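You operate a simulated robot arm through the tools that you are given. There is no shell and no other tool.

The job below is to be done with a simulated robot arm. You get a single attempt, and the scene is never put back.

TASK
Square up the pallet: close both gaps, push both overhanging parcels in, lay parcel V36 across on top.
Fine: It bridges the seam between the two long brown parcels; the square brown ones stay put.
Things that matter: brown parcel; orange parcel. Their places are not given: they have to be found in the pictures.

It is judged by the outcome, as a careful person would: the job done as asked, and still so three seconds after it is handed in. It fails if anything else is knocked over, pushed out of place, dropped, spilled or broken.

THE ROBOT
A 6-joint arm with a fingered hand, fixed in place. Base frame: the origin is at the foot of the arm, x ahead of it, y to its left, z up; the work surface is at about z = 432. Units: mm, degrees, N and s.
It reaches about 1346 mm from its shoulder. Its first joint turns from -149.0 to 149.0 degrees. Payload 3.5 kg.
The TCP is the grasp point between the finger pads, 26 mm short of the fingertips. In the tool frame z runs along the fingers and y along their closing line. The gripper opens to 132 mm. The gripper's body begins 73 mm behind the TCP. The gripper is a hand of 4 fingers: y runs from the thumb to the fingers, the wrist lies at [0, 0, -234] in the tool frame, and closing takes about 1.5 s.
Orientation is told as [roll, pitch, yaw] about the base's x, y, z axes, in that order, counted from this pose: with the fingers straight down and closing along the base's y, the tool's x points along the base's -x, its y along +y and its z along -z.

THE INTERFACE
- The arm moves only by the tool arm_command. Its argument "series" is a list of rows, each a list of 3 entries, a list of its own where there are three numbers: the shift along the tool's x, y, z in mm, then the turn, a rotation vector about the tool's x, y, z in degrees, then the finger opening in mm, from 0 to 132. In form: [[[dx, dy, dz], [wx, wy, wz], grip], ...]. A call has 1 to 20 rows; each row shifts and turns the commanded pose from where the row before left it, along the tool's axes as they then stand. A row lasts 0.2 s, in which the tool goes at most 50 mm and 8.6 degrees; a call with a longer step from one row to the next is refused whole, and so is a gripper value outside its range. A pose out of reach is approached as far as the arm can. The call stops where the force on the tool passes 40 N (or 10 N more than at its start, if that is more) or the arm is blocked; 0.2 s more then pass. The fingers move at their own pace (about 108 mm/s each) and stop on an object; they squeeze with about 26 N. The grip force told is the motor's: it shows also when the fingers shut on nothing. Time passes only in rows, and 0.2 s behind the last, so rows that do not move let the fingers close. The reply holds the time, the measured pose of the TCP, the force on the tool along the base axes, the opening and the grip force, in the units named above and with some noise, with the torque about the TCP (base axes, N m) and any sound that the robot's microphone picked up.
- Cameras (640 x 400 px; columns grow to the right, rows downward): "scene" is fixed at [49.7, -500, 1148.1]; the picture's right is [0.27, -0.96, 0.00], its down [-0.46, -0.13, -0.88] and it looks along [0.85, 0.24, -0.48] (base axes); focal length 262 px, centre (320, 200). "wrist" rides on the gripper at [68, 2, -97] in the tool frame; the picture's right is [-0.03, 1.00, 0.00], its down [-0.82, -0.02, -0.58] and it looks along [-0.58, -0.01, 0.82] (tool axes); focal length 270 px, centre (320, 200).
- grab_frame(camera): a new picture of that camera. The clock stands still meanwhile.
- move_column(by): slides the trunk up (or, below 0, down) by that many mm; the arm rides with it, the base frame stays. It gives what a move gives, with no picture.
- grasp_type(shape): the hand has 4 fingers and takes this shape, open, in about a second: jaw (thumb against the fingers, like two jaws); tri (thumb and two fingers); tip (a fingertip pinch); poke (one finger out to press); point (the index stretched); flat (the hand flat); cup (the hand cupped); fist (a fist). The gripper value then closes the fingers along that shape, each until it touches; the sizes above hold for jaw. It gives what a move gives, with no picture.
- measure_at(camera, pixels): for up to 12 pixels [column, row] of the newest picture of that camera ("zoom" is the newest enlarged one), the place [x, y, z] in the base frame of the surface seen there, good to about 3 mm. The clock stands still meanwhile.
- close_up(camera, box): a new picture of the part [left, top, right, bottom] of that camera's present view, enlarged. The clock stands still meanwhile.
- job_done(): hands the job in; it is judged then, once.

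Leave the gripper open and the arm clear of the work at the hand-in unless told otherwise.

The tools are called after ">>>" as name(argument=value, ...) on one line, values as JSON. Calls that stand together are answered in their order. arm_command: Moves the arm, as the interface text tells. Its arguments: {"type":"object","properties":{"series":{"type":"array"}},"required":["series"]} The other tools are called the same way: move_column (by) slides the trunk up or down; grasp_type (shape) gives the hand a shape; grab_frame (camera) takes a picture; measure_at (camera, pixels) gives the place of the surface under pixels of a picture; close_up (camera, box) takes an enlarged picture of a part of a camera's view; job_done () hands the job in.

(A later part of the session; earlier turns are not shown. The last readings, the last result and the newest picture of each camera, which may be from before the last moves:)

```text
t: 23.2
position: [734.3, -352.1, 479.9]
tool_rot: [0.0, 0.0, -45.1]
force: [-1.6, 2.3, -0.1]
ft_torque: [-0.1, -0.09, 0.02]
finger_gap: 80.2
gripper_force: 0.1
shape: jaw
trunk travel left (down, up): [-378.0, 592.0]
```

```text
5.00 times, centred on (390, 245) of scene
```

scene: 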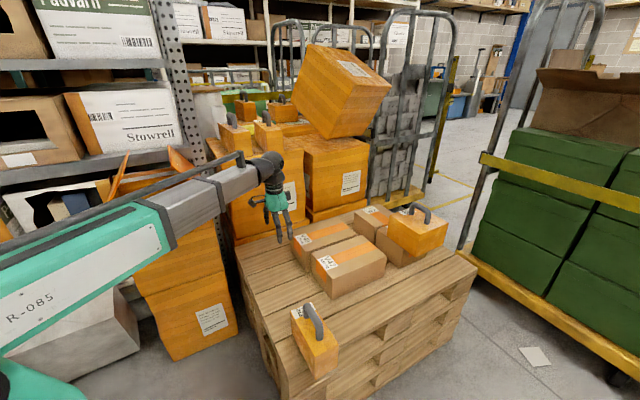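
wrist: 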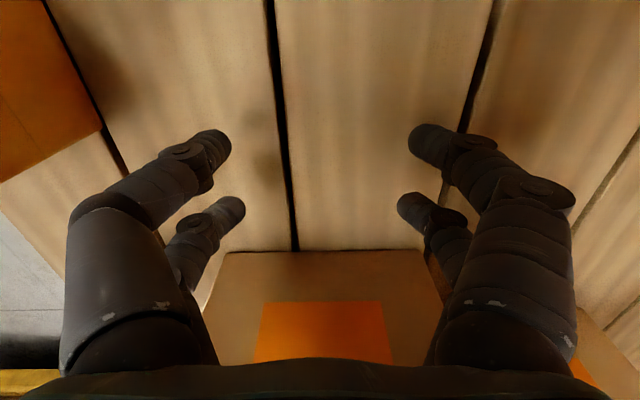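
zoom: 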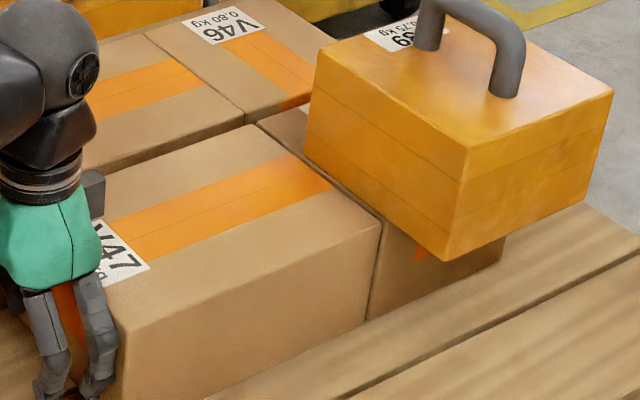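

I measure the remaining gap again.

>>> measure_at(camera="zoom", pixels=[[374, 228], [320, 180], [258, 130], [268, 118], [330, 178], [378, 212], [362, 318], [372, 308], [368, 280], [380, 275], [382, 232], [340, 188]])

```text
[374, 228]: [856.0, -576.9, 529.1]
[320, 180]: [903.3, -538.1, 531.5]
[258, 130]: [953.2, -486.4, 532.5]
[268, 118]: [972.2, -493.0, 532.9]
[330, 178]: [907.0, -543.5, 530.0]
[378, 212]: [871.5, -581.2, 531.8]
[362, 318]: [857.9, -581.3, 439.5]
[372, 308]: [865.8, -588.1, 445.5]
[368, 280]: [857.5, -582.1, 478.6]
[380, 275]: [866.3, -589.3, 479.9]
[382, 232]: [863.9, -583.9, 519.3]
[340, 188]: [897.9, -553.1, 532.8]
```

About 9 mm remain. I push 6 mm in small steps and read the force.

>>> arm_command(series=[[[-2, 0, 0], [0, 0, 0], 80], [[-2, 0, 0], [0, 0, 0], 80], [[-2, 0, 0], [0, 0, 0], 80], [[0, 0, 0], [0, 0, 0], 80]])

>>> close_up(camera="scene", box=[350, 210, 410, 280])

```text
t: 24.2
position: [738.4, -354.7, 479.6]
tool_rot: [0.0, 0.0, -45.0]
force: [-7.1, 7.9, -1.0]
ft_torque: [-0.28, -0.21, -0.01]
finger_gap: 80.4
gripper_force: 0.0
shape: jaw
trunk travel left (down, up): [-378.0, 592.0]
```

```text
5.71 times, centred on (380, 245) of scene
```

zoom: 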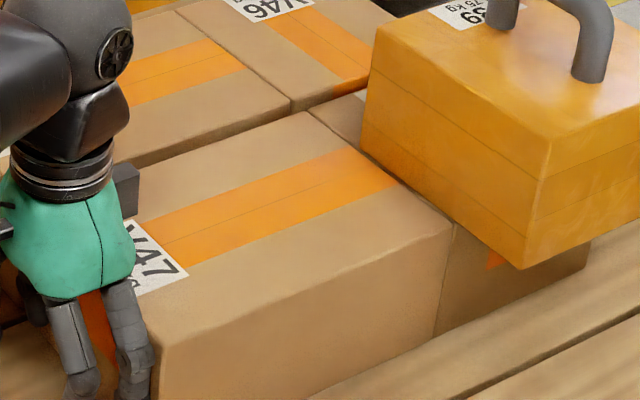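

Force is now about 10 N: V47 touches V45. I check V45's and V39's position for any shift.

>>> measure_at(camera="zoom", pixels=[[448, 236], [380, 185], [310, 125], [325, 112], [370, 165], [452, 225], [436, 335], [448, 325], [455, 260], [584, 268], [540, 140], [525, 260]])

>>> close_up(camera="scene", box=[285, 195, 455, 305])

```text
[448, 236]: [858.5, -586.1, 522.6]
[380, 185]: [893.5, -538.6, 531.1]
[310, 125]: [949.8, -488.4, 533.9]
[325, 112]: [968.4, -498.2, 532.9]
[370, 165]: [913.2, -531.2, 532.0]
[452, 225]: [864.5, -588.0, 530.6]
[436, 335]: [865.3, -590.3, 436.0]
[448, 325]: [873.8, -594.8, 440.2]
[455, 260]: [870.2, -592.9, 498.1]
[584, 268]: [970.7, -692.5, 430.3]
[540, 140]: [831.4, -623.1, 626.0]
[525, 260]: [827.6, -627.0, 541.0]
```

```text
3.64 times, centred on (370, 250) of scene
```

zoom: 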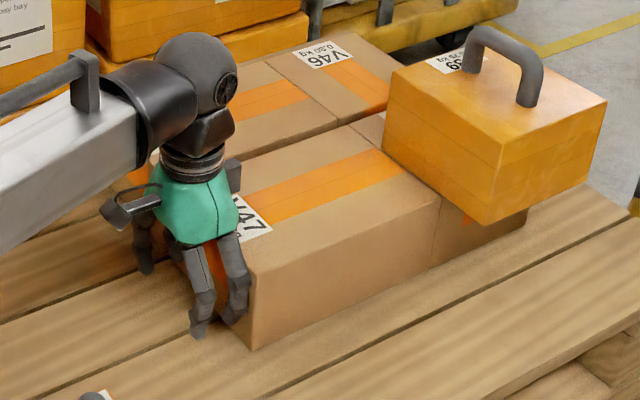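

V45 and V39 look unmoved. Before planning the next pushes I measure the protruding part of the hand at (232,172) and the hand's outline in this zoom, since it must clear the parcels' handles.

>>> measure_at(camera="zoom", pixels=[[232, 165], [232, 190], [238, 175], [228, 180], [120, 215], [200, 240], [235, 225], [170, 195], [220, 290], [200, 290], [190, 130], [60, 180]])

```text
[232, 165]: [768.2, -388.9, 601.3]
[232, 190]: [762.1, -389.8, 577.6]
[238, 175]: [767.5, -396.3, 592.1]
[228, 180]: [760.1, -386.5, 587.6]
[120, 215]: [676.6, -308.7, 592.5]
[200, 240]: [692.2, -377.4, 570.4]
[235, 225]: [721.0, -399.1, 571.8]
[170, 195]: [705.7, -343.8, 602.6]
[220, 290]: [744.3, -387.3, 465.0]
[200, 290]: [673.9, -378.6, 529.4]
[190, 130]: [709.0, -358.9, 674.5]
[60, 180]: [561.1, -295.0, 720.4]
```

The hand's box protrudes 50 mm forward at about 97 mm above the TCP; working at TCP z≈500 clears V33's handle. I back off from V47 and raise the column 250 mm.

>>> arm_command(series=[[[10, 0, 0], [0, 0, 0], 80], [[30, 0, 0], [0, 0, 0], 80], [[30, 0, 0], [0, 0, 0], 80], [[30, 0, 0], [0, 0, 0], 80], [[0, 0, 0], [0, 0, 0], 80]])

>>> move_column(by=250)

>>> grab_frame(camera="wrist")

>>> grab_frame(camera="scene")

```text
t: 25.4
position: [668.1, -285.0, 479.9]
tool_rot: [0.0, 0.0, -45.0]
force: [0.3, -0.3, -0.1]
ft_torque: [0.0, -0.01, -0.01]
finger_gap: 80.4
gripper_force: 0.0
shape: jaw
trunk travel left (down, up): [-378.0, 592.0]
```

```text
t: 27.9
position: [668.2, -286.1, 730.3]
tool_rot: [-0.1, 0.1, -45.0]
force: [-0.2, -0.6, -0.1]
ft_torque: [0.02, -0.02, -0.05]
finger_gap: 80.4
gripper_force: 0.0
shape: jaw
trunk travel left (down, up): [-628.0, 342.0]
```

```text
taken
```

wrist: 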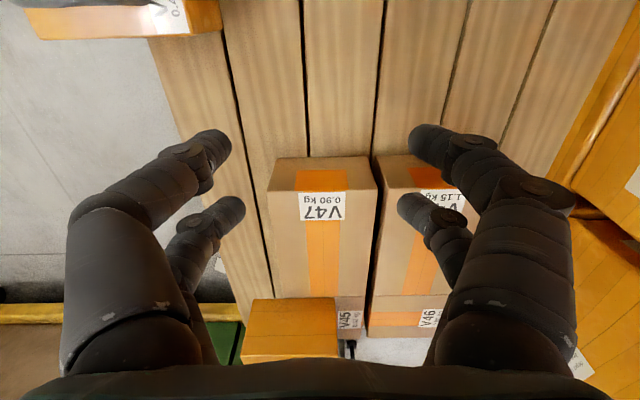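

```text
taken
```

scene: 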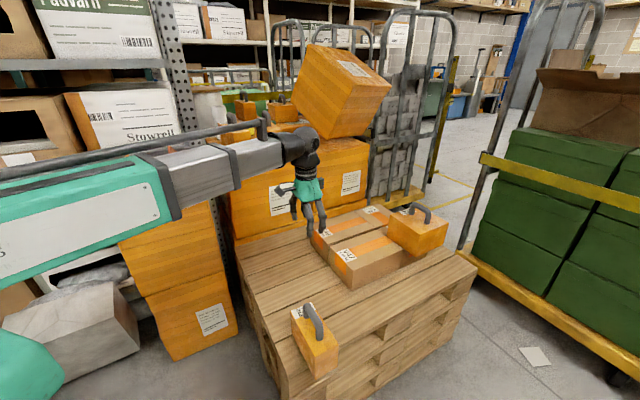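

Both rows are closed. Next V33: I move over to outside the pallet edge beside V33 (a≈591, b≈−45) at this height, turn the hand to yaw +45°, and narrow the fingers to 20 mm.

>>> arm_command(series=[[[10.5, -39.4, 0], [0, 0, 0], 60], [[10.5, -39.4, 0], [0, 0, 0], 40], [[10.5, -39.4, 0], [0, 0, 0], 20], [[10.5, -39.4, 0], [0, 0, 0], 20], [[10.5, -39.4, 0], [0, 0, 0], 20], [[10.5, -39.4, 0], [0, 0, 0], 20], [[10.5, -39.4, 0], [0, 0, 0], 20], [[10.5, -39.4, 0], [0, 0, 0], 20]])

>>> arm_command(series=[[[0, 0, 0], [0, 0, -8.2], 20], [[0, 0, 0], [0, 0, -8.2], 20], [[0, 0, 0], [0, 0, -8.2], 20], [[0, 0, 0], [0, 0, -8.2], 20], [[0, 0, 0], [0, 0, -8.2], 20], [[0, 0, 0], [0, 0, -8.2], 20], [[0, 0, 0], [0, 0, -8.2], 20], [[0, 0, 0], [0, 0, -8.2], 20], [[0, 0, 0], [0, 0, -8.2], 20], [[0, 0, 0], [0, 0, -8.2], 20], [[0, 0, 0], [0, 0, -8], 20]])

>>> grab_frame(camera="wrist")

>>> grab_frame(camera="scene")

```text
t: 29.8
position: [386.1, -450.8, 728.7]
tool_rot: [0.0, 0.0, -45.1]
force: [-0.3, -0.4, -0.2]
ft_torque: [0.02, 0.01, -0.01]
finger_gap: 20.2
gripper_force: 0.1
shape: jaw
trunk travel left (down, up): [-628.0, 342.0]
```

```text
t: 32.1
position: [397.9, -438.3, 730.7]
tool_rot: [-0.1, 0.4, 30.9]
force: [-0.2, 0.0, -0.8]
ft_torque: [-0.04, 0.0, 0.02]
finger_gap: 20.1
gripper_force: 0.1
shape: jaw
out of reach, approached as far as the arm can: row 10, 11
trunk travel left (down, up): [-628.0, 342.0]
```

```text
taken
```

wrist: 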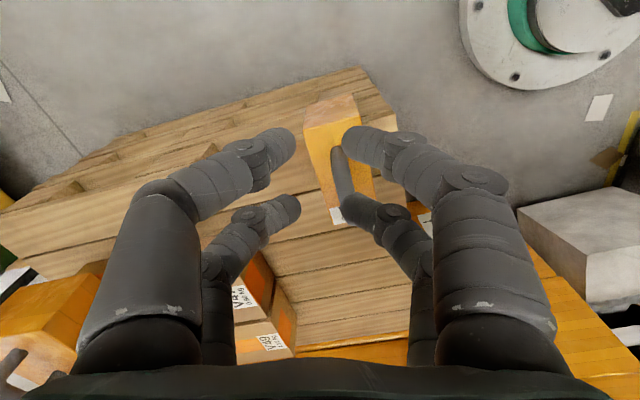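

```text
taken
```

scene: 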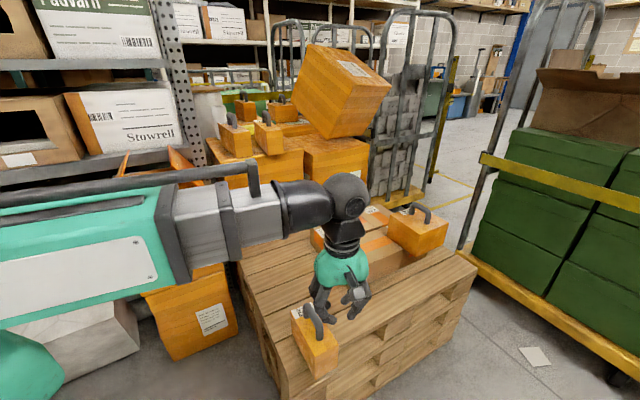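

The wrist cannot turn to +45° at this place, so I go back to yaw −45° and will push V33 with the outer side of the opened left finger pair instead (the fingertips then lead the palm).

>>> arm_command(series=[[[0, 0, 0], [0, 0, 8.4], 60], [[0, 0, 0], [0, 0, 8.4], 100], [[0, 0, 0], [0, 0, 8.4], 132], [[0, 0, 0], [0, 0, 8.4], 132], [[0, 0, 0], [0, 0, 8.4], 132], [[0, 0, 0], [0, 0, 8.4], 132], [[0, 0, 0], [0, 0, 8.4], 132], [[0, 0, 0], [0, 0, 8.4], 132], [[0, 0, 0], [0, 0, 8.4], 132]])

```text
t: 34.1
position: [396.9, -439.8, 729.5]
tool_rot: [-0.3, 0.1, -44.9]
force: [0.5, 0.6, 0.5]
ft_torque: [-0.01, -0.01, 0.02]
finger_gap: 131.9
gripper_force: 0.1
shape: jaw
trunk travel left (down, up): [-628.0, 342.0]
```

Now at a≈592, b≈−30, yaw −45°. I shift outward to b≈−115 and lower to z≈500.

>>> arm_command(series=[[[0, -42.5, 0], [0, 0, 0], 132], [[0, -42.5, 0], [0, 0, 0], 132], [[0, 0, 0], [0, 0, 0], 132]])

>>> move_column(by=-230)

>>> grab_frame(camera="scene")

>>> grab_frame(camera="wrist")

```text
t: 35.0
position: [339.0, -500.0, 730.4]
tool_rot: [-0.3, 0.0, -44.7]
force: [0.2, 0.1, 0.3]
ft_torque: [-0.03, -0.03, 0.03]
finger_gap: 131.6
gripper_force: 0.1
shape: jaw
trunk travel left (down, up): [-628.0, 342.0]
```

```text
t: 37.4
position: [338.7, -499.7, 501.0]
tool_rot: [-0.3, 0.0, -44.9]
force: [0.3, 0.4, -0.5]
ft_torque: [0.0, 0.0, 0.0]
finger_gap: 131.9
gripper_force: 0.2
shape: jaw
trunk travel left (down, up): [-398.0, 572.0]
```

```text
taken
```

scene: 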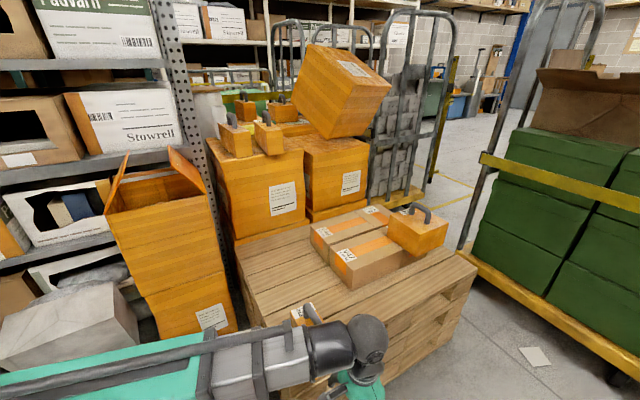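

```text
taken
```

wrist: 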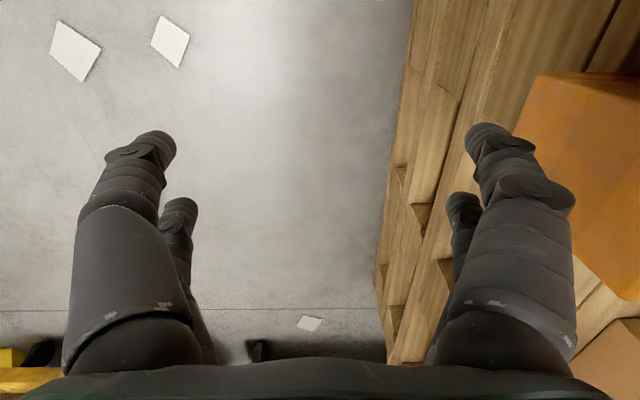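

The finger pair faces V33's outer end. I advance slowly (tool +y) to find contact.

>>> arm_command(series=[[[0, 10, 0], [0, 0, 0], 132], [[0, 10, 0], [0, 0, 0], 132], [[0, 8, 0], [0, 0, 0], 132], [[0, 0, 0], [0, 0, 0], 132]])

>>> grab_frame(camera="wrist")

>>> close_up(camera="scene", box=[260, 280, 420, 400])

```text
t: 38.4
position: [358.2, -479.4, 500.5]
tool_rot: [-0.3, 0.1, -44.8]
force: [-1.1, -0.3, 0.5]
ft_torque: [0.03, 0.0, 0.0]
finger_gap: 132.1
gripper_force: 0.1
shape: jaw
trunk travel left (down, up): [-398.0, 572.0]
```

```text
taken
```

wrist: 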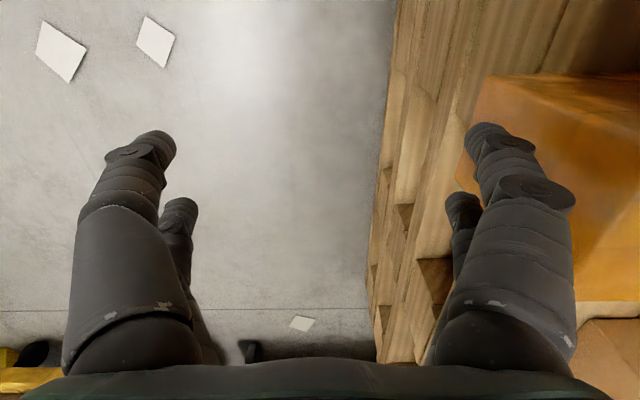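

```text
3.33 times, centred on (340, 340) of scene
```

zoom: 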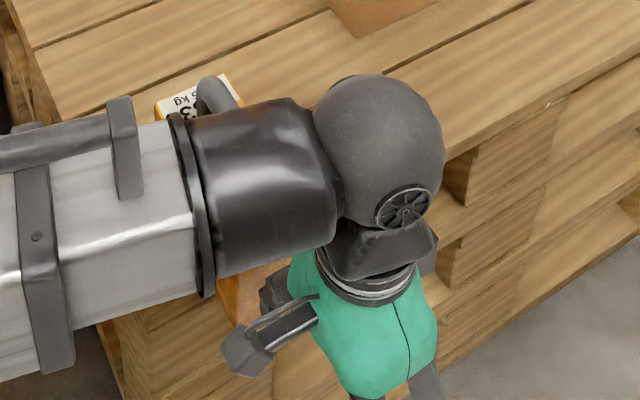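

No contact yet. I continue in small steps.

>>> arm_command(series=[[[0, 5, 0], [0, 0, 0], 132], [[0, 5, 0], [0, 0, 0], 132], [[0, 5, 0], [0, 0, 0], 132], [[0, 0, 0], [0, 0, 0], 132]])

>>> grab_frame(camera="wrist")

```text
t: 39.4
position: [368.6, -469.1, 499.6]
tool_rot: [-0.3, -0.1, -44.7]
force: [-1.5, -1.4, 0.2]
ft_torque: [-0.02, 0.01, -0.03]
finger_gap: 131.7
gripper_force: 0.0
shape: jaw
trunk travel left (down, up): [-398.0, 572.0]
```

```text
taken
```

wrist: 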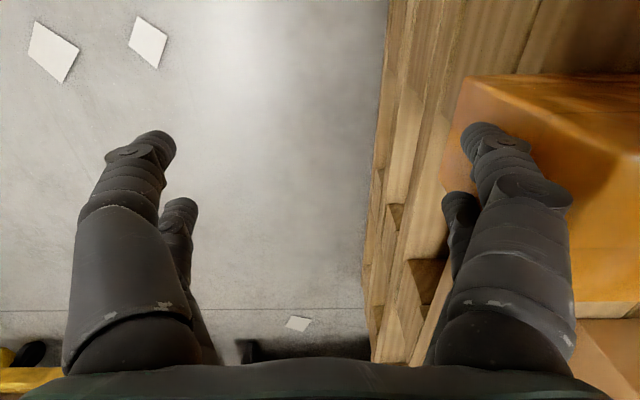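

Light contact (≈2 N). I push 44 mm more, slowly, then check.

>>> arm_command(series=[[[0, 6, 0], [0, 0, 0], 132], [[0, 6, 0], [0, 0, 0], 132], [[0, 6, 0], [0, 0, 0], 132], [[0, 6, 0], [0, 0, 0], 132], [[0, 6, 0], [0, 0, 0], 132], [[0, 6, 0], [0, 0, 0], 132], [[0, 6, 0], [0, 0, 0], 132], [[0, 2, 0], [0, 0, 0], 132], [[0, 0, 0], [0, 0, 0], 132]])

>>> grab_frame(camera="wrist")

>>> grab_frame(camera="scene")

```text
t: 41.4
position: [400.0, -438.4, 500.1]
tool_rot: [-0.3, 0.0, -44.7]
force: [-0.6, -0.8, -0.2]
ft_torque: [0.01, 0.04, 0.03]
finger_gap: 131.6
gripper_force: 0.0
shape: jaw
trunk travel left (down, up): [-398.0, 572.0]
```

```text
taken
```

wrist: 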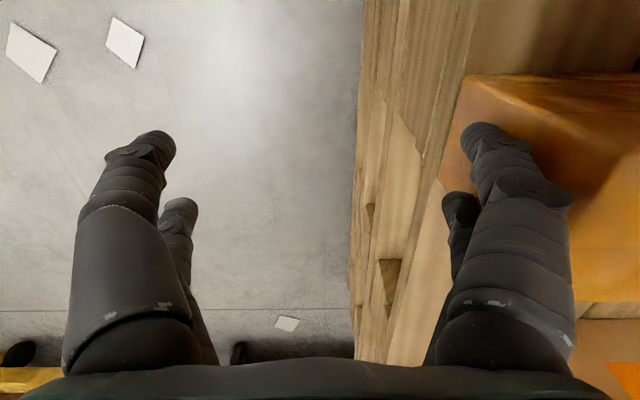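

```text
taken
```

scene: 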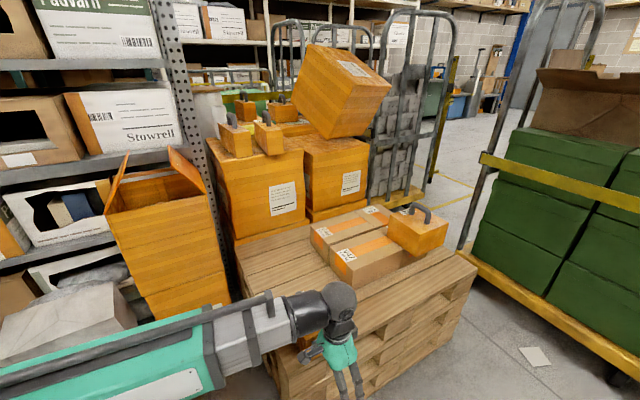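

I measure V33's outer edge and the pallet's edge in this wrist picture.

>>> measure_at(camera="wrist", pixels=[[443, 180], [462, 90], [470, 80], [450, 165], [425, 155], [440, 110], [447, 60], [465, 60], [410, 240], [420, 300], [395, 330], [455, 140]])

```text
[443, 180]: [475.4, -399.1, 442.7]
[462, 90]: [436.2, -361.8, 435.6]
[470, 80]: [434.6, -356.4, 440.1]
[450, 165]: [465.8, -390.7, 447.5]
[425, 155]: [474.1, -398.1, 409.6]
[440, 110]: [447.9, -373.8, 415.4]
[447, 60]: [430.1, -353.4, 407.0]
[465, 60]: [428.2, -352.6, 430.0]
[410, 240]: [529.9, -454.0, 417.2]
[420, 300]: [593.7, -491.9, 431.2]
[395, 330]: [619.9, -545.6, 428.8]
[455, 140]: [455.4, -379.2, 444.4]
```

V33's face is now level with the pallet side (both b≈53.5). I push 8 mm more so it is clearly inside.

>>> arm_command(series=[[[0, 4, 0], [0, 0, 0], 132], [[0, 4, 0], [0, 0, 0], 132], [[0, 0, 0], [0, 0, 0], 132]])

>>> arm_command(series=[[[0, -10, 0], [0, 0, 0], 132], [[0, -30, 0], [0, 0, 0], 132], [[0, -30, 0], [0, 0, 0], 132], [[0, 0, 0], [0, 0, 0], 132]])

>>> move_column(by=250)

>>> grab_frame(camera="scene")

>>> grab_frame(camera="wrist")

```text
t: 42.2
position: [405.9, -432.4, 499.8]
tool_rot: [-0.4, 0.0, -44.7]
force: [-1.2, -0.9, 0.2]
ft_torque: [0.02, -0.03, -0.02]
finger_gap: 131.7
gripper_force: 0.0
shape: jaw
trunk travel left (down, up): [-398.0, 572.0]
```

```text
t: 43.2
position: [356.4, -482.4, 499.2]
tool_rot: [-0.2, -0.1, -44.7]
force: [0.1, -0.2, -0.3]
ft_torque: [0.01, 0.0, -0.01]
finger_gap: 131.8
gripper_force: 0.1
shape: jaw
trunk travel left (down, up): [-398.0, 572.0]
```

```text
t: 45.8
position: [357.3, -482.7, 750.0]
tool_rot: [-0.3, -0.1, -44.6]
force: [-0.2, 0.4, 0.2]
ft_torque: [0.03, -0.02, -0.03]
finger_gap: 132.1
gripper_force: 0.0
shape: jaw
trunk travel left (down, up): [-648.0, 322.0]
```

```text
taken
```

scene: 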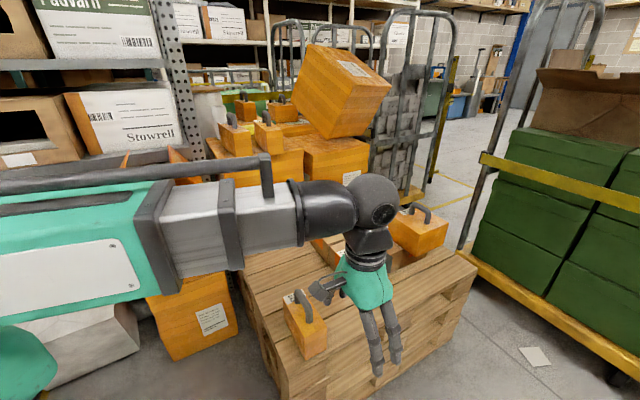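

```text
taken
```

wrist: 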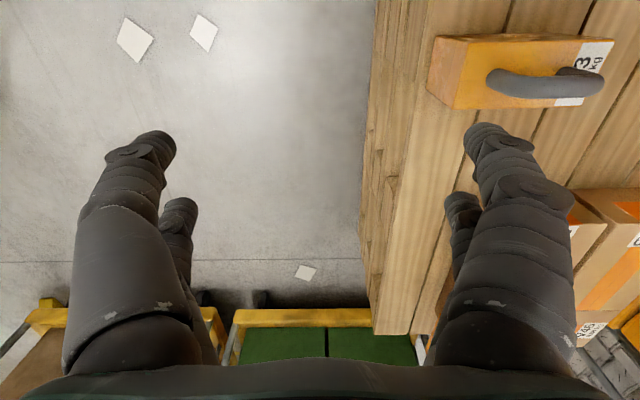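

V33 is in now. Next V39: I need to come from its outer side (a≈1097, b≈20). The green cart stands near there, so I measure it and V33's final edge.

>>> measure_at(camera="scene", pixels=[[460, 240], [478, 200], [490, 160], [510, 100], [535, 30], [500, 230], [480, 250], [470, 262], [560, 140], [600, 190], [560, 300], [590, 90]])

>>> measure_at(camera="wrist", pixels=[[300, 318], [300, 345], [250, 318], [210, 320], [40, 318], [425, 350], [432, 90], [450, 106], [436, 40], [400, 320], [415, 345], [372, 300]])

```text
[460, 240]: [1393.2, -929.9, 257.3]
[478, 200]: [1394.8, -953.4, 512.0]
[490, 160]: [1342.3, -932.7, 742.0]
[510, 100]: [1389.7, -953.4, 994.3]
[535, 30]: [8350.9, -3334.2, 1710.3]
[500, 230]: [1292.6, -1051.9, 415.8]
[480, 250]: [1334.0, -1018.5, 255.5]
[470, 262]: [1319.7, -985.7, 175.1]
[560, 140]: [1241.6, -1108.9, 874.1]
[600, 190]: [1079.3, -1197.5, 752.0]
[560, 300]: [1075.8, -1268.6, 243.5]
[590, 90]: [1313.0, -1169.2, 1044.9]
```

```text
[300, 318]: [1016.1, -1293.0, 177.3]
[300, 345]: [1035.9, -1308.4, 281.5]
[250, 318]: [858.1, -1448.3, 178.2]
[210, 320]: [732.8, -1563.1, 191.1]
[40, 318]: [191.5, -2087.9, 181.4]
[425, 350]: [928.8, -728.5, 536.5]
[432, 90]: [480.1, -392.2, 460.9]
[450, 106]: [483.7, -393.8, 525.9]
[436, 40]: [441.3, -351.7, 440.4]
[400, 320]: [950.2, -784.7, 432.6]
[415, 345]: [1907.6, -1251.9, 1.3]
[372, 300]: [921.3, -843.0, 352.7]
```

V33's outer face is at b≈63, about 9 mm inside the edge. The cart is far (a≥1600). I travel at z 750 to beside V39.

>>> arm_command(series=[[[-41.9, 8.6, 0], [0, 0, 0], 132], [[-41.9, 8.6, 0], [0, 0, 0], 132], [[-41.9, 8.6, 0], [0, 0, 0], 132], [[-41.9, 8.6, 0], [0, 0, 0], 132], [[-41.9, 8.6, 0], [0, 0, 0], 132], [[-41.9, 8.6, 0], [0, 0, 0], 132], [[-41.9, 8.6, 0], [0, 0, 0], 132], [[-41.9, 8.6, 0], [0, 0, 0], 132], [[-41.9, 8.6, 0], [0, 0, 0], 132], [[-41.9, 8.6, 0], [0, 0, 0], 132], [[-41.9, 8.6, 0], [0, 0, 0], 132], [[-41.9, 8.6, 0], [0, 0, 0], 132], [[0, 0, 0], [0, 0, 0], 132]])

>>> grab_frame(camera="scene")

>>> grab_frame(camera="wrist")

```text
t: 48.5
position: [787.5, -761.8, 749.5]
tool_rot: [-0.3, 0.0, -44.7]
force: [0.6, 0.2, 0.2]
ft_torque: [0.0, -0.02, -0.01]
finger_gap: 132.0
gripper_force: 0.1
shape: jaw
trunk travel left (down, up): [-648.0, 322.0]
```

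```text
taken
```

scene: 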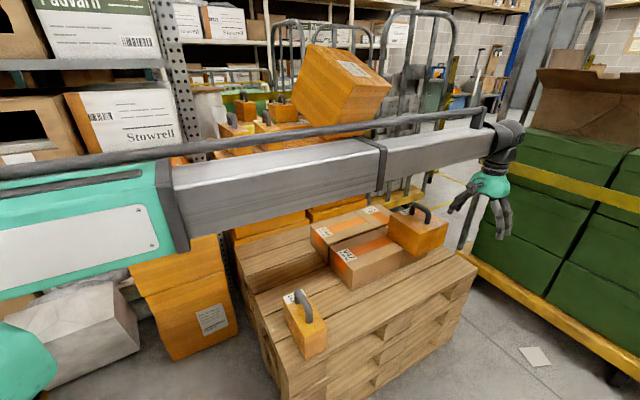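

```text
taken
```

wrist: 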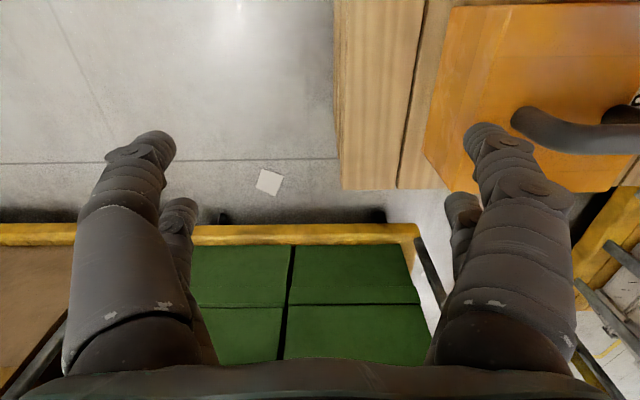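

I lower to z≈580 beside V39 (its body spans z 532–632).

>>> move_column(by=-170)

>>> grab_frame(camera="wrist")

>>> close_up(camera="scene", box=[340, 150, 540, 290])

```text
t: 50.5
position: [786.2, -762.0, 580.1]
tool_rot: [-0.2, -0.1, -44.7]
force: [-0.1, 0.5, 0.6]
ft_torque: [0.01, 0.0, 0.02]
finger_gap: 132.2
gripper_force: 0.1
shape: jaw
trunk travel left (down, up): [-478.0, 492.0]
```

```text
taken
```

wrist: 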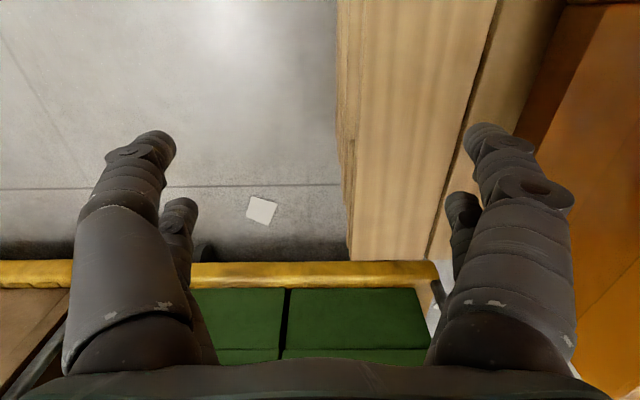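

```text
2.86 times, centred on (440, 220) of scene
```

zoom: 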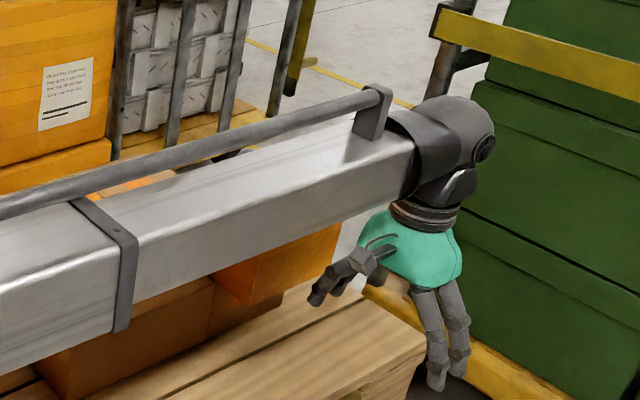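

The forearm hides V39 from the scene camera, so I rely on force and the wrist view. I advance slowly toward V39.

>>> arm_command(series=[[[0, 10, 0], [0, 0, 0], 132], [[0, 10, 0], [0, 0, 0], 132], [[0, 10, 0], [0, 0, 0], 132], [[0, 5, 0], [0, 0, 0], 132], [[0, 5, 0], [0, 0, 0], 132], [[0, 0, 0], [0, 0, 0], 132]])

>>> grab_frame(camera="wrist")

```text
t: 51.9
position: [814.7, -733.8, 580.4]
tool_rot: [-0.3, -0.1, -44.7]
force: [0.8, -0.3, 0.1]
ft_torque: [0.01, 0.03, 0.01]
finger_gap: 131.8
gripper_force: 0.0
shape: jaw
trunk travel left (down, up): [-478.0, 492.0]
```

```text
taken
```

wrist: 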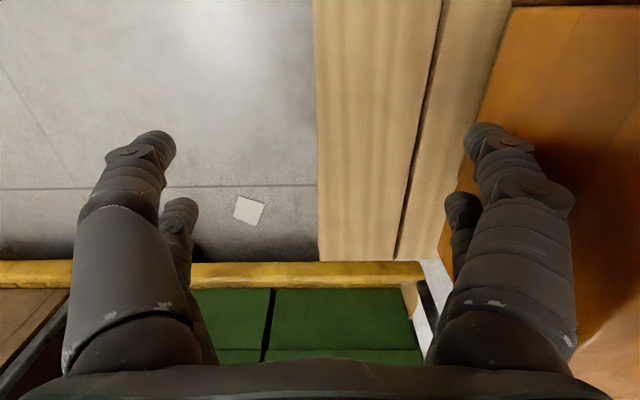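

No contact yet. I go on with small steps.

>>> arm_command(series=[[[0, 4, 0], [0, 0, 0], 132], [[0, 4, 0], [0, 0, 0], 132], [[0, 4, 0], [0, 0, 0], 132], [[0, 0, 0], [0, 0, 0], 132]])

>>> grab_frame(camera="wrist")

```text
t: 52.9
position: [821.9, -725.2, 579.6]
tool_rot: [-0.2, -0.1, -44.7]
force: [-1.8, -2.7, 1.1]
ft_torque: [-0.01, 0.04, 0.0]
finger_gap: 131.8
gripper_force: 0.0
shape: jaw
trunk travel left (down, up): [-478.0, 492.0]
```

```text
taken
```

wrist: 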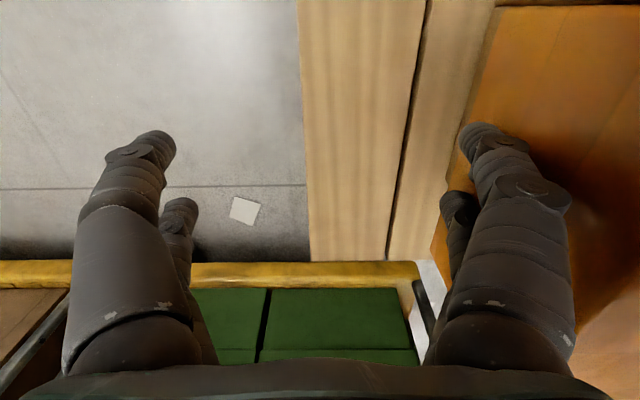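

Contact with V39 (≈3 N). I push 42 mm more slowly and then compare V39's face with V45's.

>>> arm_command(series=[[[0, 6, 0], [0, 0, 0], 132], [[0, 6, 0], [0, 0, 0], 132], [[0, 6, 0], [0, 0, 0], 132], [[0, 6, 0], [0, 0, 0], 132], [[0, 6, 0], [0, 0, 0], 132], [[0, 6, 0], [0, 0, 0], 132], [[0, 6, 0], [0, 0, 0], 132], [[0, 0, 0], [0, 0, 0], 132]])

>>> grab_frame(camera="wrist")

>>> grab_frame(camera="scene")

```text
t: 54.7
position: [852.9, -695.4, 579.8]
tool_rot: [-0.3, 0.0, -44.6]
force: [-1.2, -1.4, 0.6]
ft_torque: [-0.02, 0.01, 0.0]
finger_gap: 132.0
gripper_force: 0.0
shape: jaw
trunk travel left (down, up): [-478.0, 492.0]
```

```text
taken
```

wrist: 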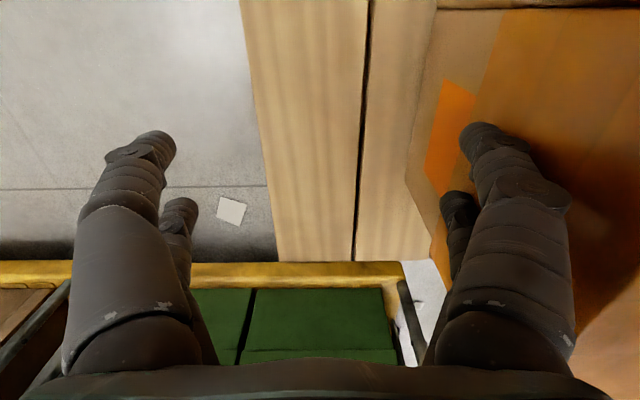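

```text
taken
```

scene: 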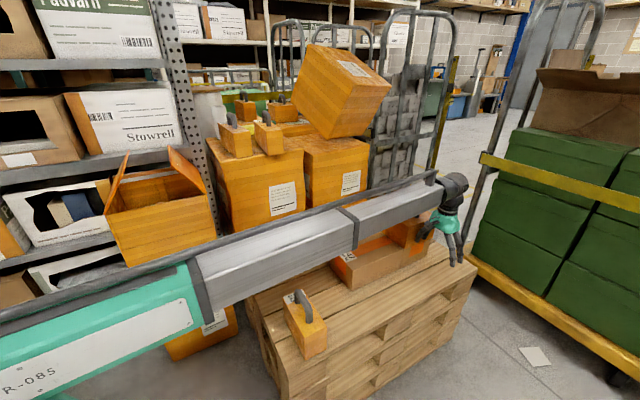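

V45's side (brown, orange tape at (450,130)) shows below V39 now. I measure both faces.

>>> measure_at(camera="wrist", pixels=[[430, 120], [450, 130], [425, 180], [440, 80], [465, 60], [500, 40], [540, 60], [480, 90], [436, 20], [480, 25], [600, 100], [440, 245]])

>>> close_up(camera="wrist", box=[390, 0, 560, 130])

```text
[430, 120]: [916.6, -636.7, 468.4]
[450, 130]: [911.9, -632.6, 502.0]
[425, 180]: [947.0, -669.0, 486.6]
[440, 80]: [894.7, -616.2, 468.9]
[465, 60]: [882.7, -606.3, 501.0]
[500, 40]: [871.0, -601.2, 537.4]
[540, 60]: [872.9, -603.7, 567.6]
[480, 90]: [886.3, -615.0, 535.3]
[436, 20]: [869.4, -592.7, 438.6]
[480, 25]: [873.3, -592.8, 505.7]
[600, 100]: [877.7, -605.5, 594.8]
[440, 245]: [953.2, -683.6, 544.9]
```

```text
3.08 times, centred on (475, 65) of wrist
```

zoom: 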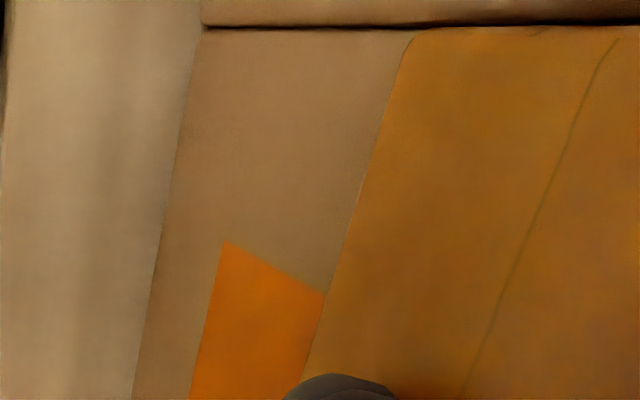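

V39's face is at b≈191, V45's at b≈197. I push 7 mm more to bring them flush, then back off.

>>> arm_command(series=[[[0, 4, 0], [0, 0, 0], 132], [[0, 3, 0], [0, 0, 0], 132], [[0, 0, 0], [0, 0, 0], 132]])

>>> grab_frame(camera="wrist")

>>> measure_at(camera="wrist", pixels=[[415, 120], [440, 130], [410, 180], [430, 80], [455, 60], [500, 40], [540, 60], [490, 70], [436, 20], [480, 25], [600, 100], [440, 255]])

```text
t: 55.5
position: [856.5, -690.4, 580.2]
tool_rot: [-0.3, 0.0, -44.8]
force: [-1.8, -1.6, -0.7]
ft_torque: [-0.06, 0.01, 0.01]
finger_gap: 131.6
gripper_force: 0.0
shape: jaw
trunk travel left (down, up): [-478.0, 492.0]
```

```text
taken
```

wrist: 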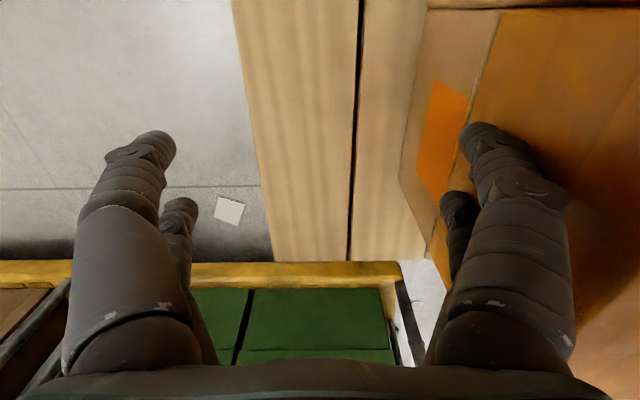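

```text
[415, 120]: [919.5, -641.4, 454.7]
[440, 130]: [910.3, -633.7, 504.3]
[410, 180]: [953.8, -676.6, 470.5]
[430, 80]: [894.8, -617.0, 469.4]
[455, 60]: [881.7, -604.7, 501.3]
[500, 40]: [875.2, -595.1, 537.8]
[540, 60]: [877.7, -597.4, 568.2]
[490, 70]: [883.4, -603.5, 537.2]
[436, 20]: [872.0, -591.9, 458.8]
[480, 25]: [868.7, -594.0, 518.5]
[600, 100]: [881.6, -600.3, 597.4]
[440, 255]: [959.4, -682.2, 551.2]
```

V39 is flush with V45 (b≈198 vs 196). I back off and raise the column by 450 mm to go to V36.

>>> arm_command(series=[[[0, -10, 0], [0, 0, 0], 132], [[0, -30, 0], [0, 0, 0], 132], [[0, -30, 0], [0, 0, 0], 132], [[0, 0, 0], [0, 0, 0], 132]])

>>> move_column(by=450)

>>> grab_frame(camera="scene")

>>> close_up(camera="scene", box=[270, 190, 470, 320])

```text
t: 56.5
position: [806.4, -740.5, 580.6]
tool_rot: [-0.3, -0.1, -44.7]
force: [0.3, -0.5, 0.6]
ft_torque: [-0.01, 0.0, 0.0]
finger_gap: 131.9
gripper_force: 0.1
shape: jaw
trunk travel left (down, up): [-478.0, 492.0]
```

```text
refused: 450 is not a number from -400 to 400
```

```text
taken
```

scene: 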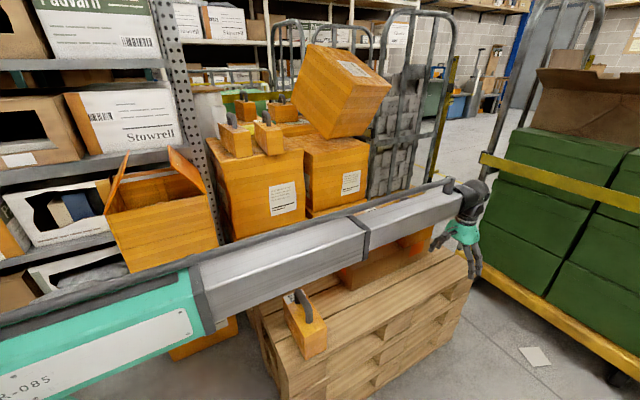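

```text
3.08 times, centred on (370, 255) of scene
```

zoom: 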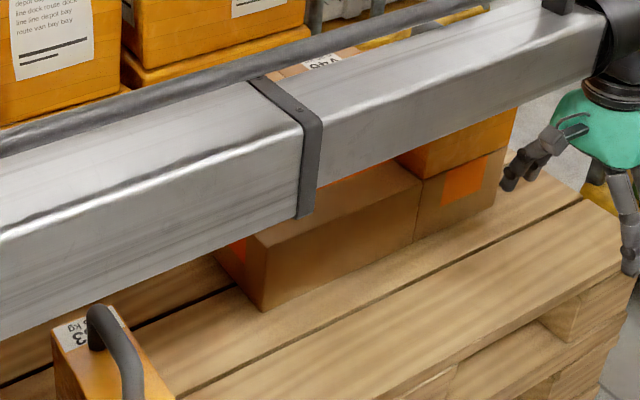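

The column moves at most 400 mm at a time. I raise 400, then 70 more.

>>> move_column(by=400)

>>> move_column(by=70)

>>> grab_frame(camera="scene")

>>> close_up(camera="scene", box=[260, 180, 470, 350])

```text
t: 60.3
position: [807.6, -740.8, 979.5]
tool_rot: [-0.3, 0.0, -44.7]
force: [-0.4, 0.5, 0.2]
ft_torque: [-0.01, 0.02, 0.02]
finger_gap: 132.0
gripper_force: 0.1
shape: jaw
trunk travel left (down, up): [-878.0, 92.0]
```

```text
t: 61.4
position: [808.0, -740.0, 1049.8]
tool_rot: [-0.3, 0.0, -44.6]
force: [0.5, 0.0, 0.8]
ft_torque: [-0.02, 0.06, 0.0]
finger_gap: 131.8
gripper_force: 0.0
shape: jaw
trunk travel left (down, up): [-948.0, 22.0]
```

```text
taken
```

scene: 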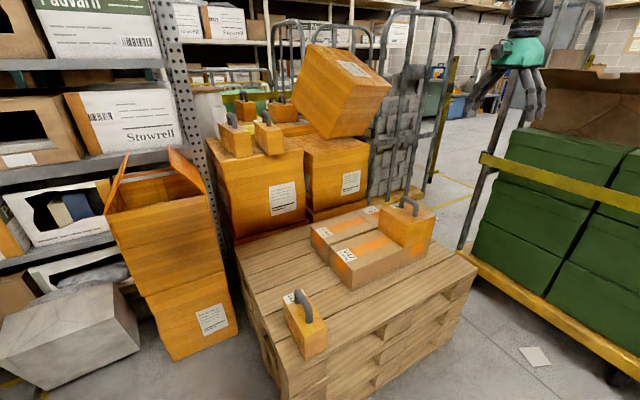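

```text
2.35 times, centred on (365, 265) of scene
```

zoom: 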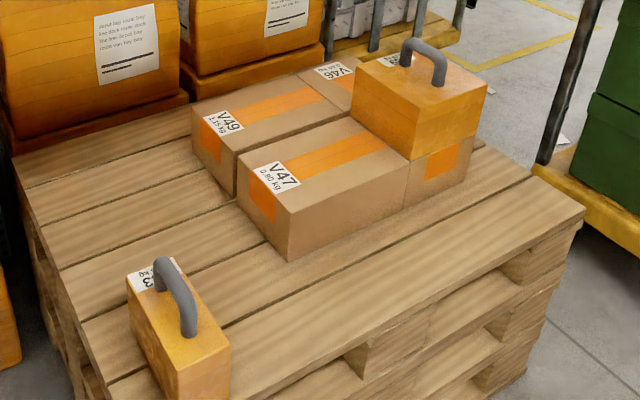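

All four pushes look right. Now I travel at z 1050 to before V36 and turn to yaw +45°, narrowing nothing yet.

>>> arm_command(series=[[[29.5, 37.6, 0], [0, 0, 0], 132], [[29.5, 37.6, 0], [0, 0, 0], 132], [[29.5, 37.6, 0], [0, 0, 0], 132], [[29.5, 37.6, 0], [0, 0, 0], 132], [[29.5, 37.6, 0], [0, 0, 0], 132], [[29.5, 37.6, 0], [0, 0, 0], 132], [[29.5, 37.6, 0], [0, 0, 0], 132], [[29.5, 37.6, 0], [0, 0, 0], 132], [[29.5, 37.6, 0], [0, 0, 0], 132], [[29.5, 37.6, 0], [0, 0, 0], 132], [[29.5, 37.6, 0], [0, 0, 0], 132], [[29.5, 37.6, 0], [0, 0, 0], 132]])

>>> arm_command(series=[[[0, 0, 0], [0, 0, -8.15], 132], [[0, 0, 0], [0, 0, -8.15], 132], [[0, 0, 0], [0, 0, -8.15], 132], [[0, 0, 0], [0, 0, -8.15], 132], [[0, 0, 0], [0, 0, -8.15], 132], [[0, 0, 0], [0, 0, -8.15], 132], [[0, 0, 0], [0, 0, -8.15], 132], [[0, 0, 0], [0, 0, -8.15], 132], [[0, 0, 0], [0, 0, -8.15], 132], [[0, 0, 0], [0, 0, -8.15], 132], [[0, 0, 0], [0, 0, -8.15], 132]])

>>> grab_frame(camera="wrist")

>>> grab_frame(camera="scene")

```text
t: 64.0
position: [873.6, -169.4, 1049.5]
tool_rot: [-0.3, -0.1, -44.7]
force: [-0.3, 0.1, 0.3]
ft_torque: [0.0, -0.03, 0.0]
finger_gap: 132.2
gripper_force: 0.1
shape: jaw
trunk travel left (down, up): [-948.0, 22.0]
```

```text
t: 66.4
position: [872.9, -170.6, 1050.6]
tool_rot: [0.0, 0.3, 45.1]
force: [1.4, 0.0, -0.2]
ft_torque: [0.0, 0.01, 0.03]
finger_gap: 132.0
gripper_force: 0.1
shape: jaw
trunk travel left (down, up): [-948.0, 22.0]
```

```text
taken
```

wrist: 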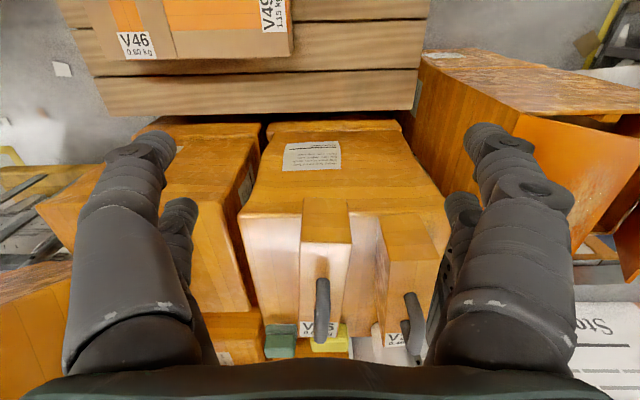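

```text
taken
```

scene: 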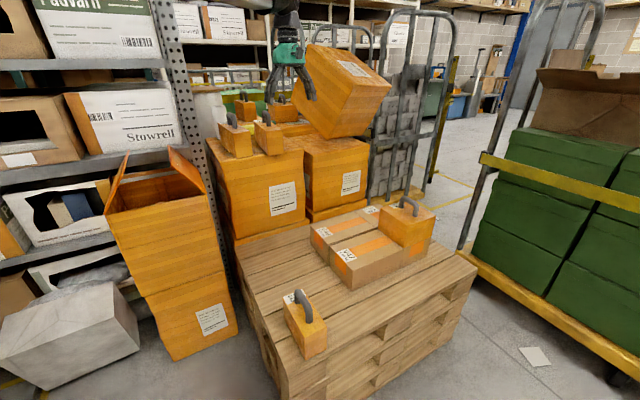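

V36 and its neighbour are in view at (320,280) and (405,290). I zoom to find V36's exact centre and direction.

>>> close_up(camera="wrist", box=[260, 180, 450, 370])

```text
2.11 times, centred on (355, 275) of wrist
```

zoom: 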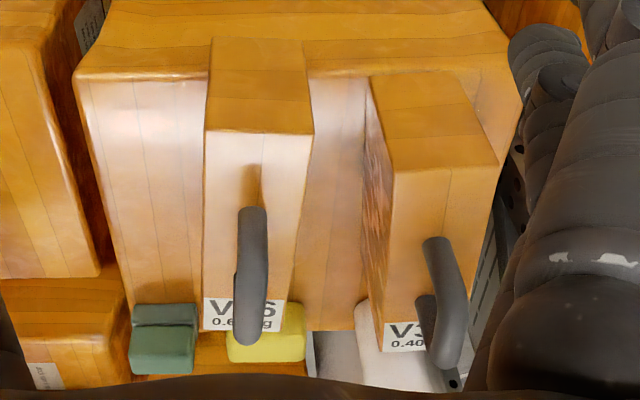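

>>> measure_at(camera="zoom", pixels=[[208, 134], [310, 138], [207, 325], [284, 328], [248, 132], [240, 328], [252, 215], [246, 335], [212, 42], [304, 42], [396, 172], [385, 345]])

>>> measure_at(camera="zoom", pixels=[[206, 200], [206, 250], [302, 200], [294, 250], [290, 290], [254, 260], [250, 300], [160, 320], [270, 340], [330, 300], [388, 260], [494, 170]])

```text
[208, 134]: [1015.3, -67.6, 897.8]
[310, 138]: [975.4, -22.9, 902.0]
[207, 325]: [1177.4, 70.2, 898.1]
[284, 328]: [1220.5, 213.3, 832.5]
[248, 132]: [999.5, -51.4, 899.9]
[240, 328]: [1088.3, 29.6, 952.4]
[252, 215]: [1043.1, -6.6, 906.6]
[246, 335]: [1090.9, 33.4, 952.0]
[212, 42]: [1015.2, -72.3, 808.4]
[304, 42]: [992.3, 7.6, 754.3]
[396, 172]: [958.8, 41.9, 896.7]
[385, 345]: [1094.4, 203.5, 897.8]
```

```text
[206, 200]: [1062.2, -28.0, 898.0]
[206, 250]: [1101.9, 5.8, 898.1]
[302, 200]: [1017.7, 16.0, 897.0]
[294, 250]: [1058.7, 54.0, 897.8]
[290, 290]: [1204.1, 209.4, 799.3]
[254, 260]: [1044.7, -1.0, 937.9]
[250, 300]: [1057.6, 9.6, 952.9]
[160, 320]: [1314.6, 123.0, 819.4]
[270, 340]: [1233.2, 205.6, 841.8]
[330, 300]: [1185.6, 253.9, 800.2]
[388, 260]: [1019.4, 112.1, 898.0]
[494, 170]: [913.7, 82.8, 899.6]
```

V36's long axis is at about 41°, centre about (1076, 24.5), top z 898, neighbour ≥100 mm from the centreline. I move over it at z 1050 with fingers at 110 mm and turn to yaw 41°.

>>> arm_command(series=[[[-46.9, -0.9, 0], [0, 0, 0], 110], [[-46.9, -0.9, 0], [0, 0, 0], 110], [[-46.9, -0.9, 0], [0, 0, 0], 110], [[-46.9, -0.9, 0], [0, 0, 0], 110], [[-46.9, -0.9, 0], [0, 0, 0], 110], [[-46.9, -0.9, 0], [0, 0, 0], 110], [[0, 0, 0], [0, 0, 4.1], 110], [[0, 0, 0], [0, 0, 0], 110]])

>>> grab_frame(camera="wrist")

>>> close_up(camera="scene", box=[210, 40, 330, 170])

```text
t: 68.2
position: [1076.3, 25.0, 1051.2]
tool_rot: [0.1, 0.3, 40.8]
force: [0.3, 0.7, 0.0]
ft_torque: [0.02, -0.02, 0.03]
finger_gap: 110.2
gripper_force: 0.0
shape: jaw
out of reach, approached as far as the arm can: row 6
trunk travel left (down, up): [-948.0, 22.0]
```

```text
taken
```

wrist: 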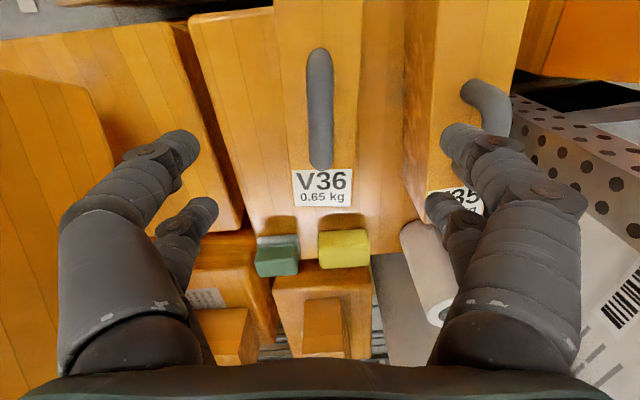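

```text
3.08 times, centred on (270, 105) of scene
```

zoom: 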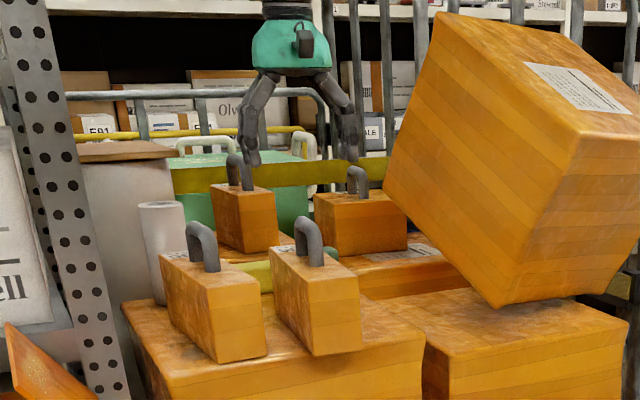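

Aligned well: V36's axis is vertical in the picture at column 320. I check its far end, handle and width in this view.

>>> measure_at(camera="wrist", pixels=[[297, 204], [350, 204], [320, 55], [320, 155], [284, 100], [357, 100], [278, 30], [361, 30], [405, 150], [412, 60], [450, 130], [490, 95]])

```text
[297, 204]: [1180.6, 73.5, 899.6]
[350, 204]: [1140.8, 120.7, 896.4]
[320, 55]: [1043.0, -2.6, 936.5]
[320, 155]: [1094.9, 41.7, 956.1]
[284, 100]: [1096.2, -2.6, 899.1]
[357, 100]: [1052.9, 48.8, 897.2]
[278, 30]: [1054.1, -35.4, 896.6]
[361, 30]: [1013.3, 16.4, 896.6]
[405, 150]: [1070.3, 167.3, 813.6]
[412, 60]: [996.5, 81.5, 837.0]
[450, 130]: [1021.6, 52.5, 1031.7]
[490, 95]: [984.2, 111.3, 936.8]
```

V36's centre is (1078,26), the hand is at (1076,25): good. I lower 120 mm first.

>>> move_column(by=-120)

>>> close_up(camera="scene", box=[210, 60, 330, 170])

>>> grab_frame(camera="wrist")

```text
t: 69.7
position: [1075.7, 24.3, 930.8]
tool_rot: [-0.1, 0.4, 40.7]
force: [0.5, 0.6, 0.3]
ft_torque: [0.01, 0.01, -0.02]
finger_gap: 110.1
gripper_force: 0.0
shape: jaw
trunk travel left (down, up): [-828.0, 142.0]
```

```text
3.64 times, centred on (270, 115) of scene
```

zoom: 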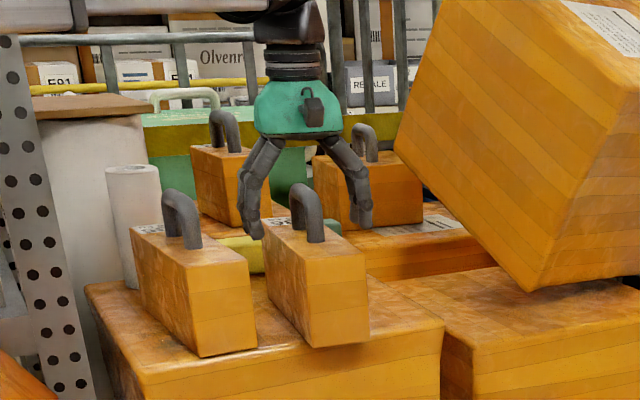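

```text
taken
```

wrist: 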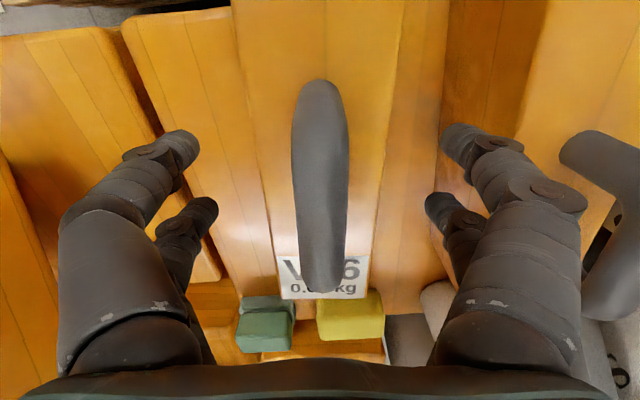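

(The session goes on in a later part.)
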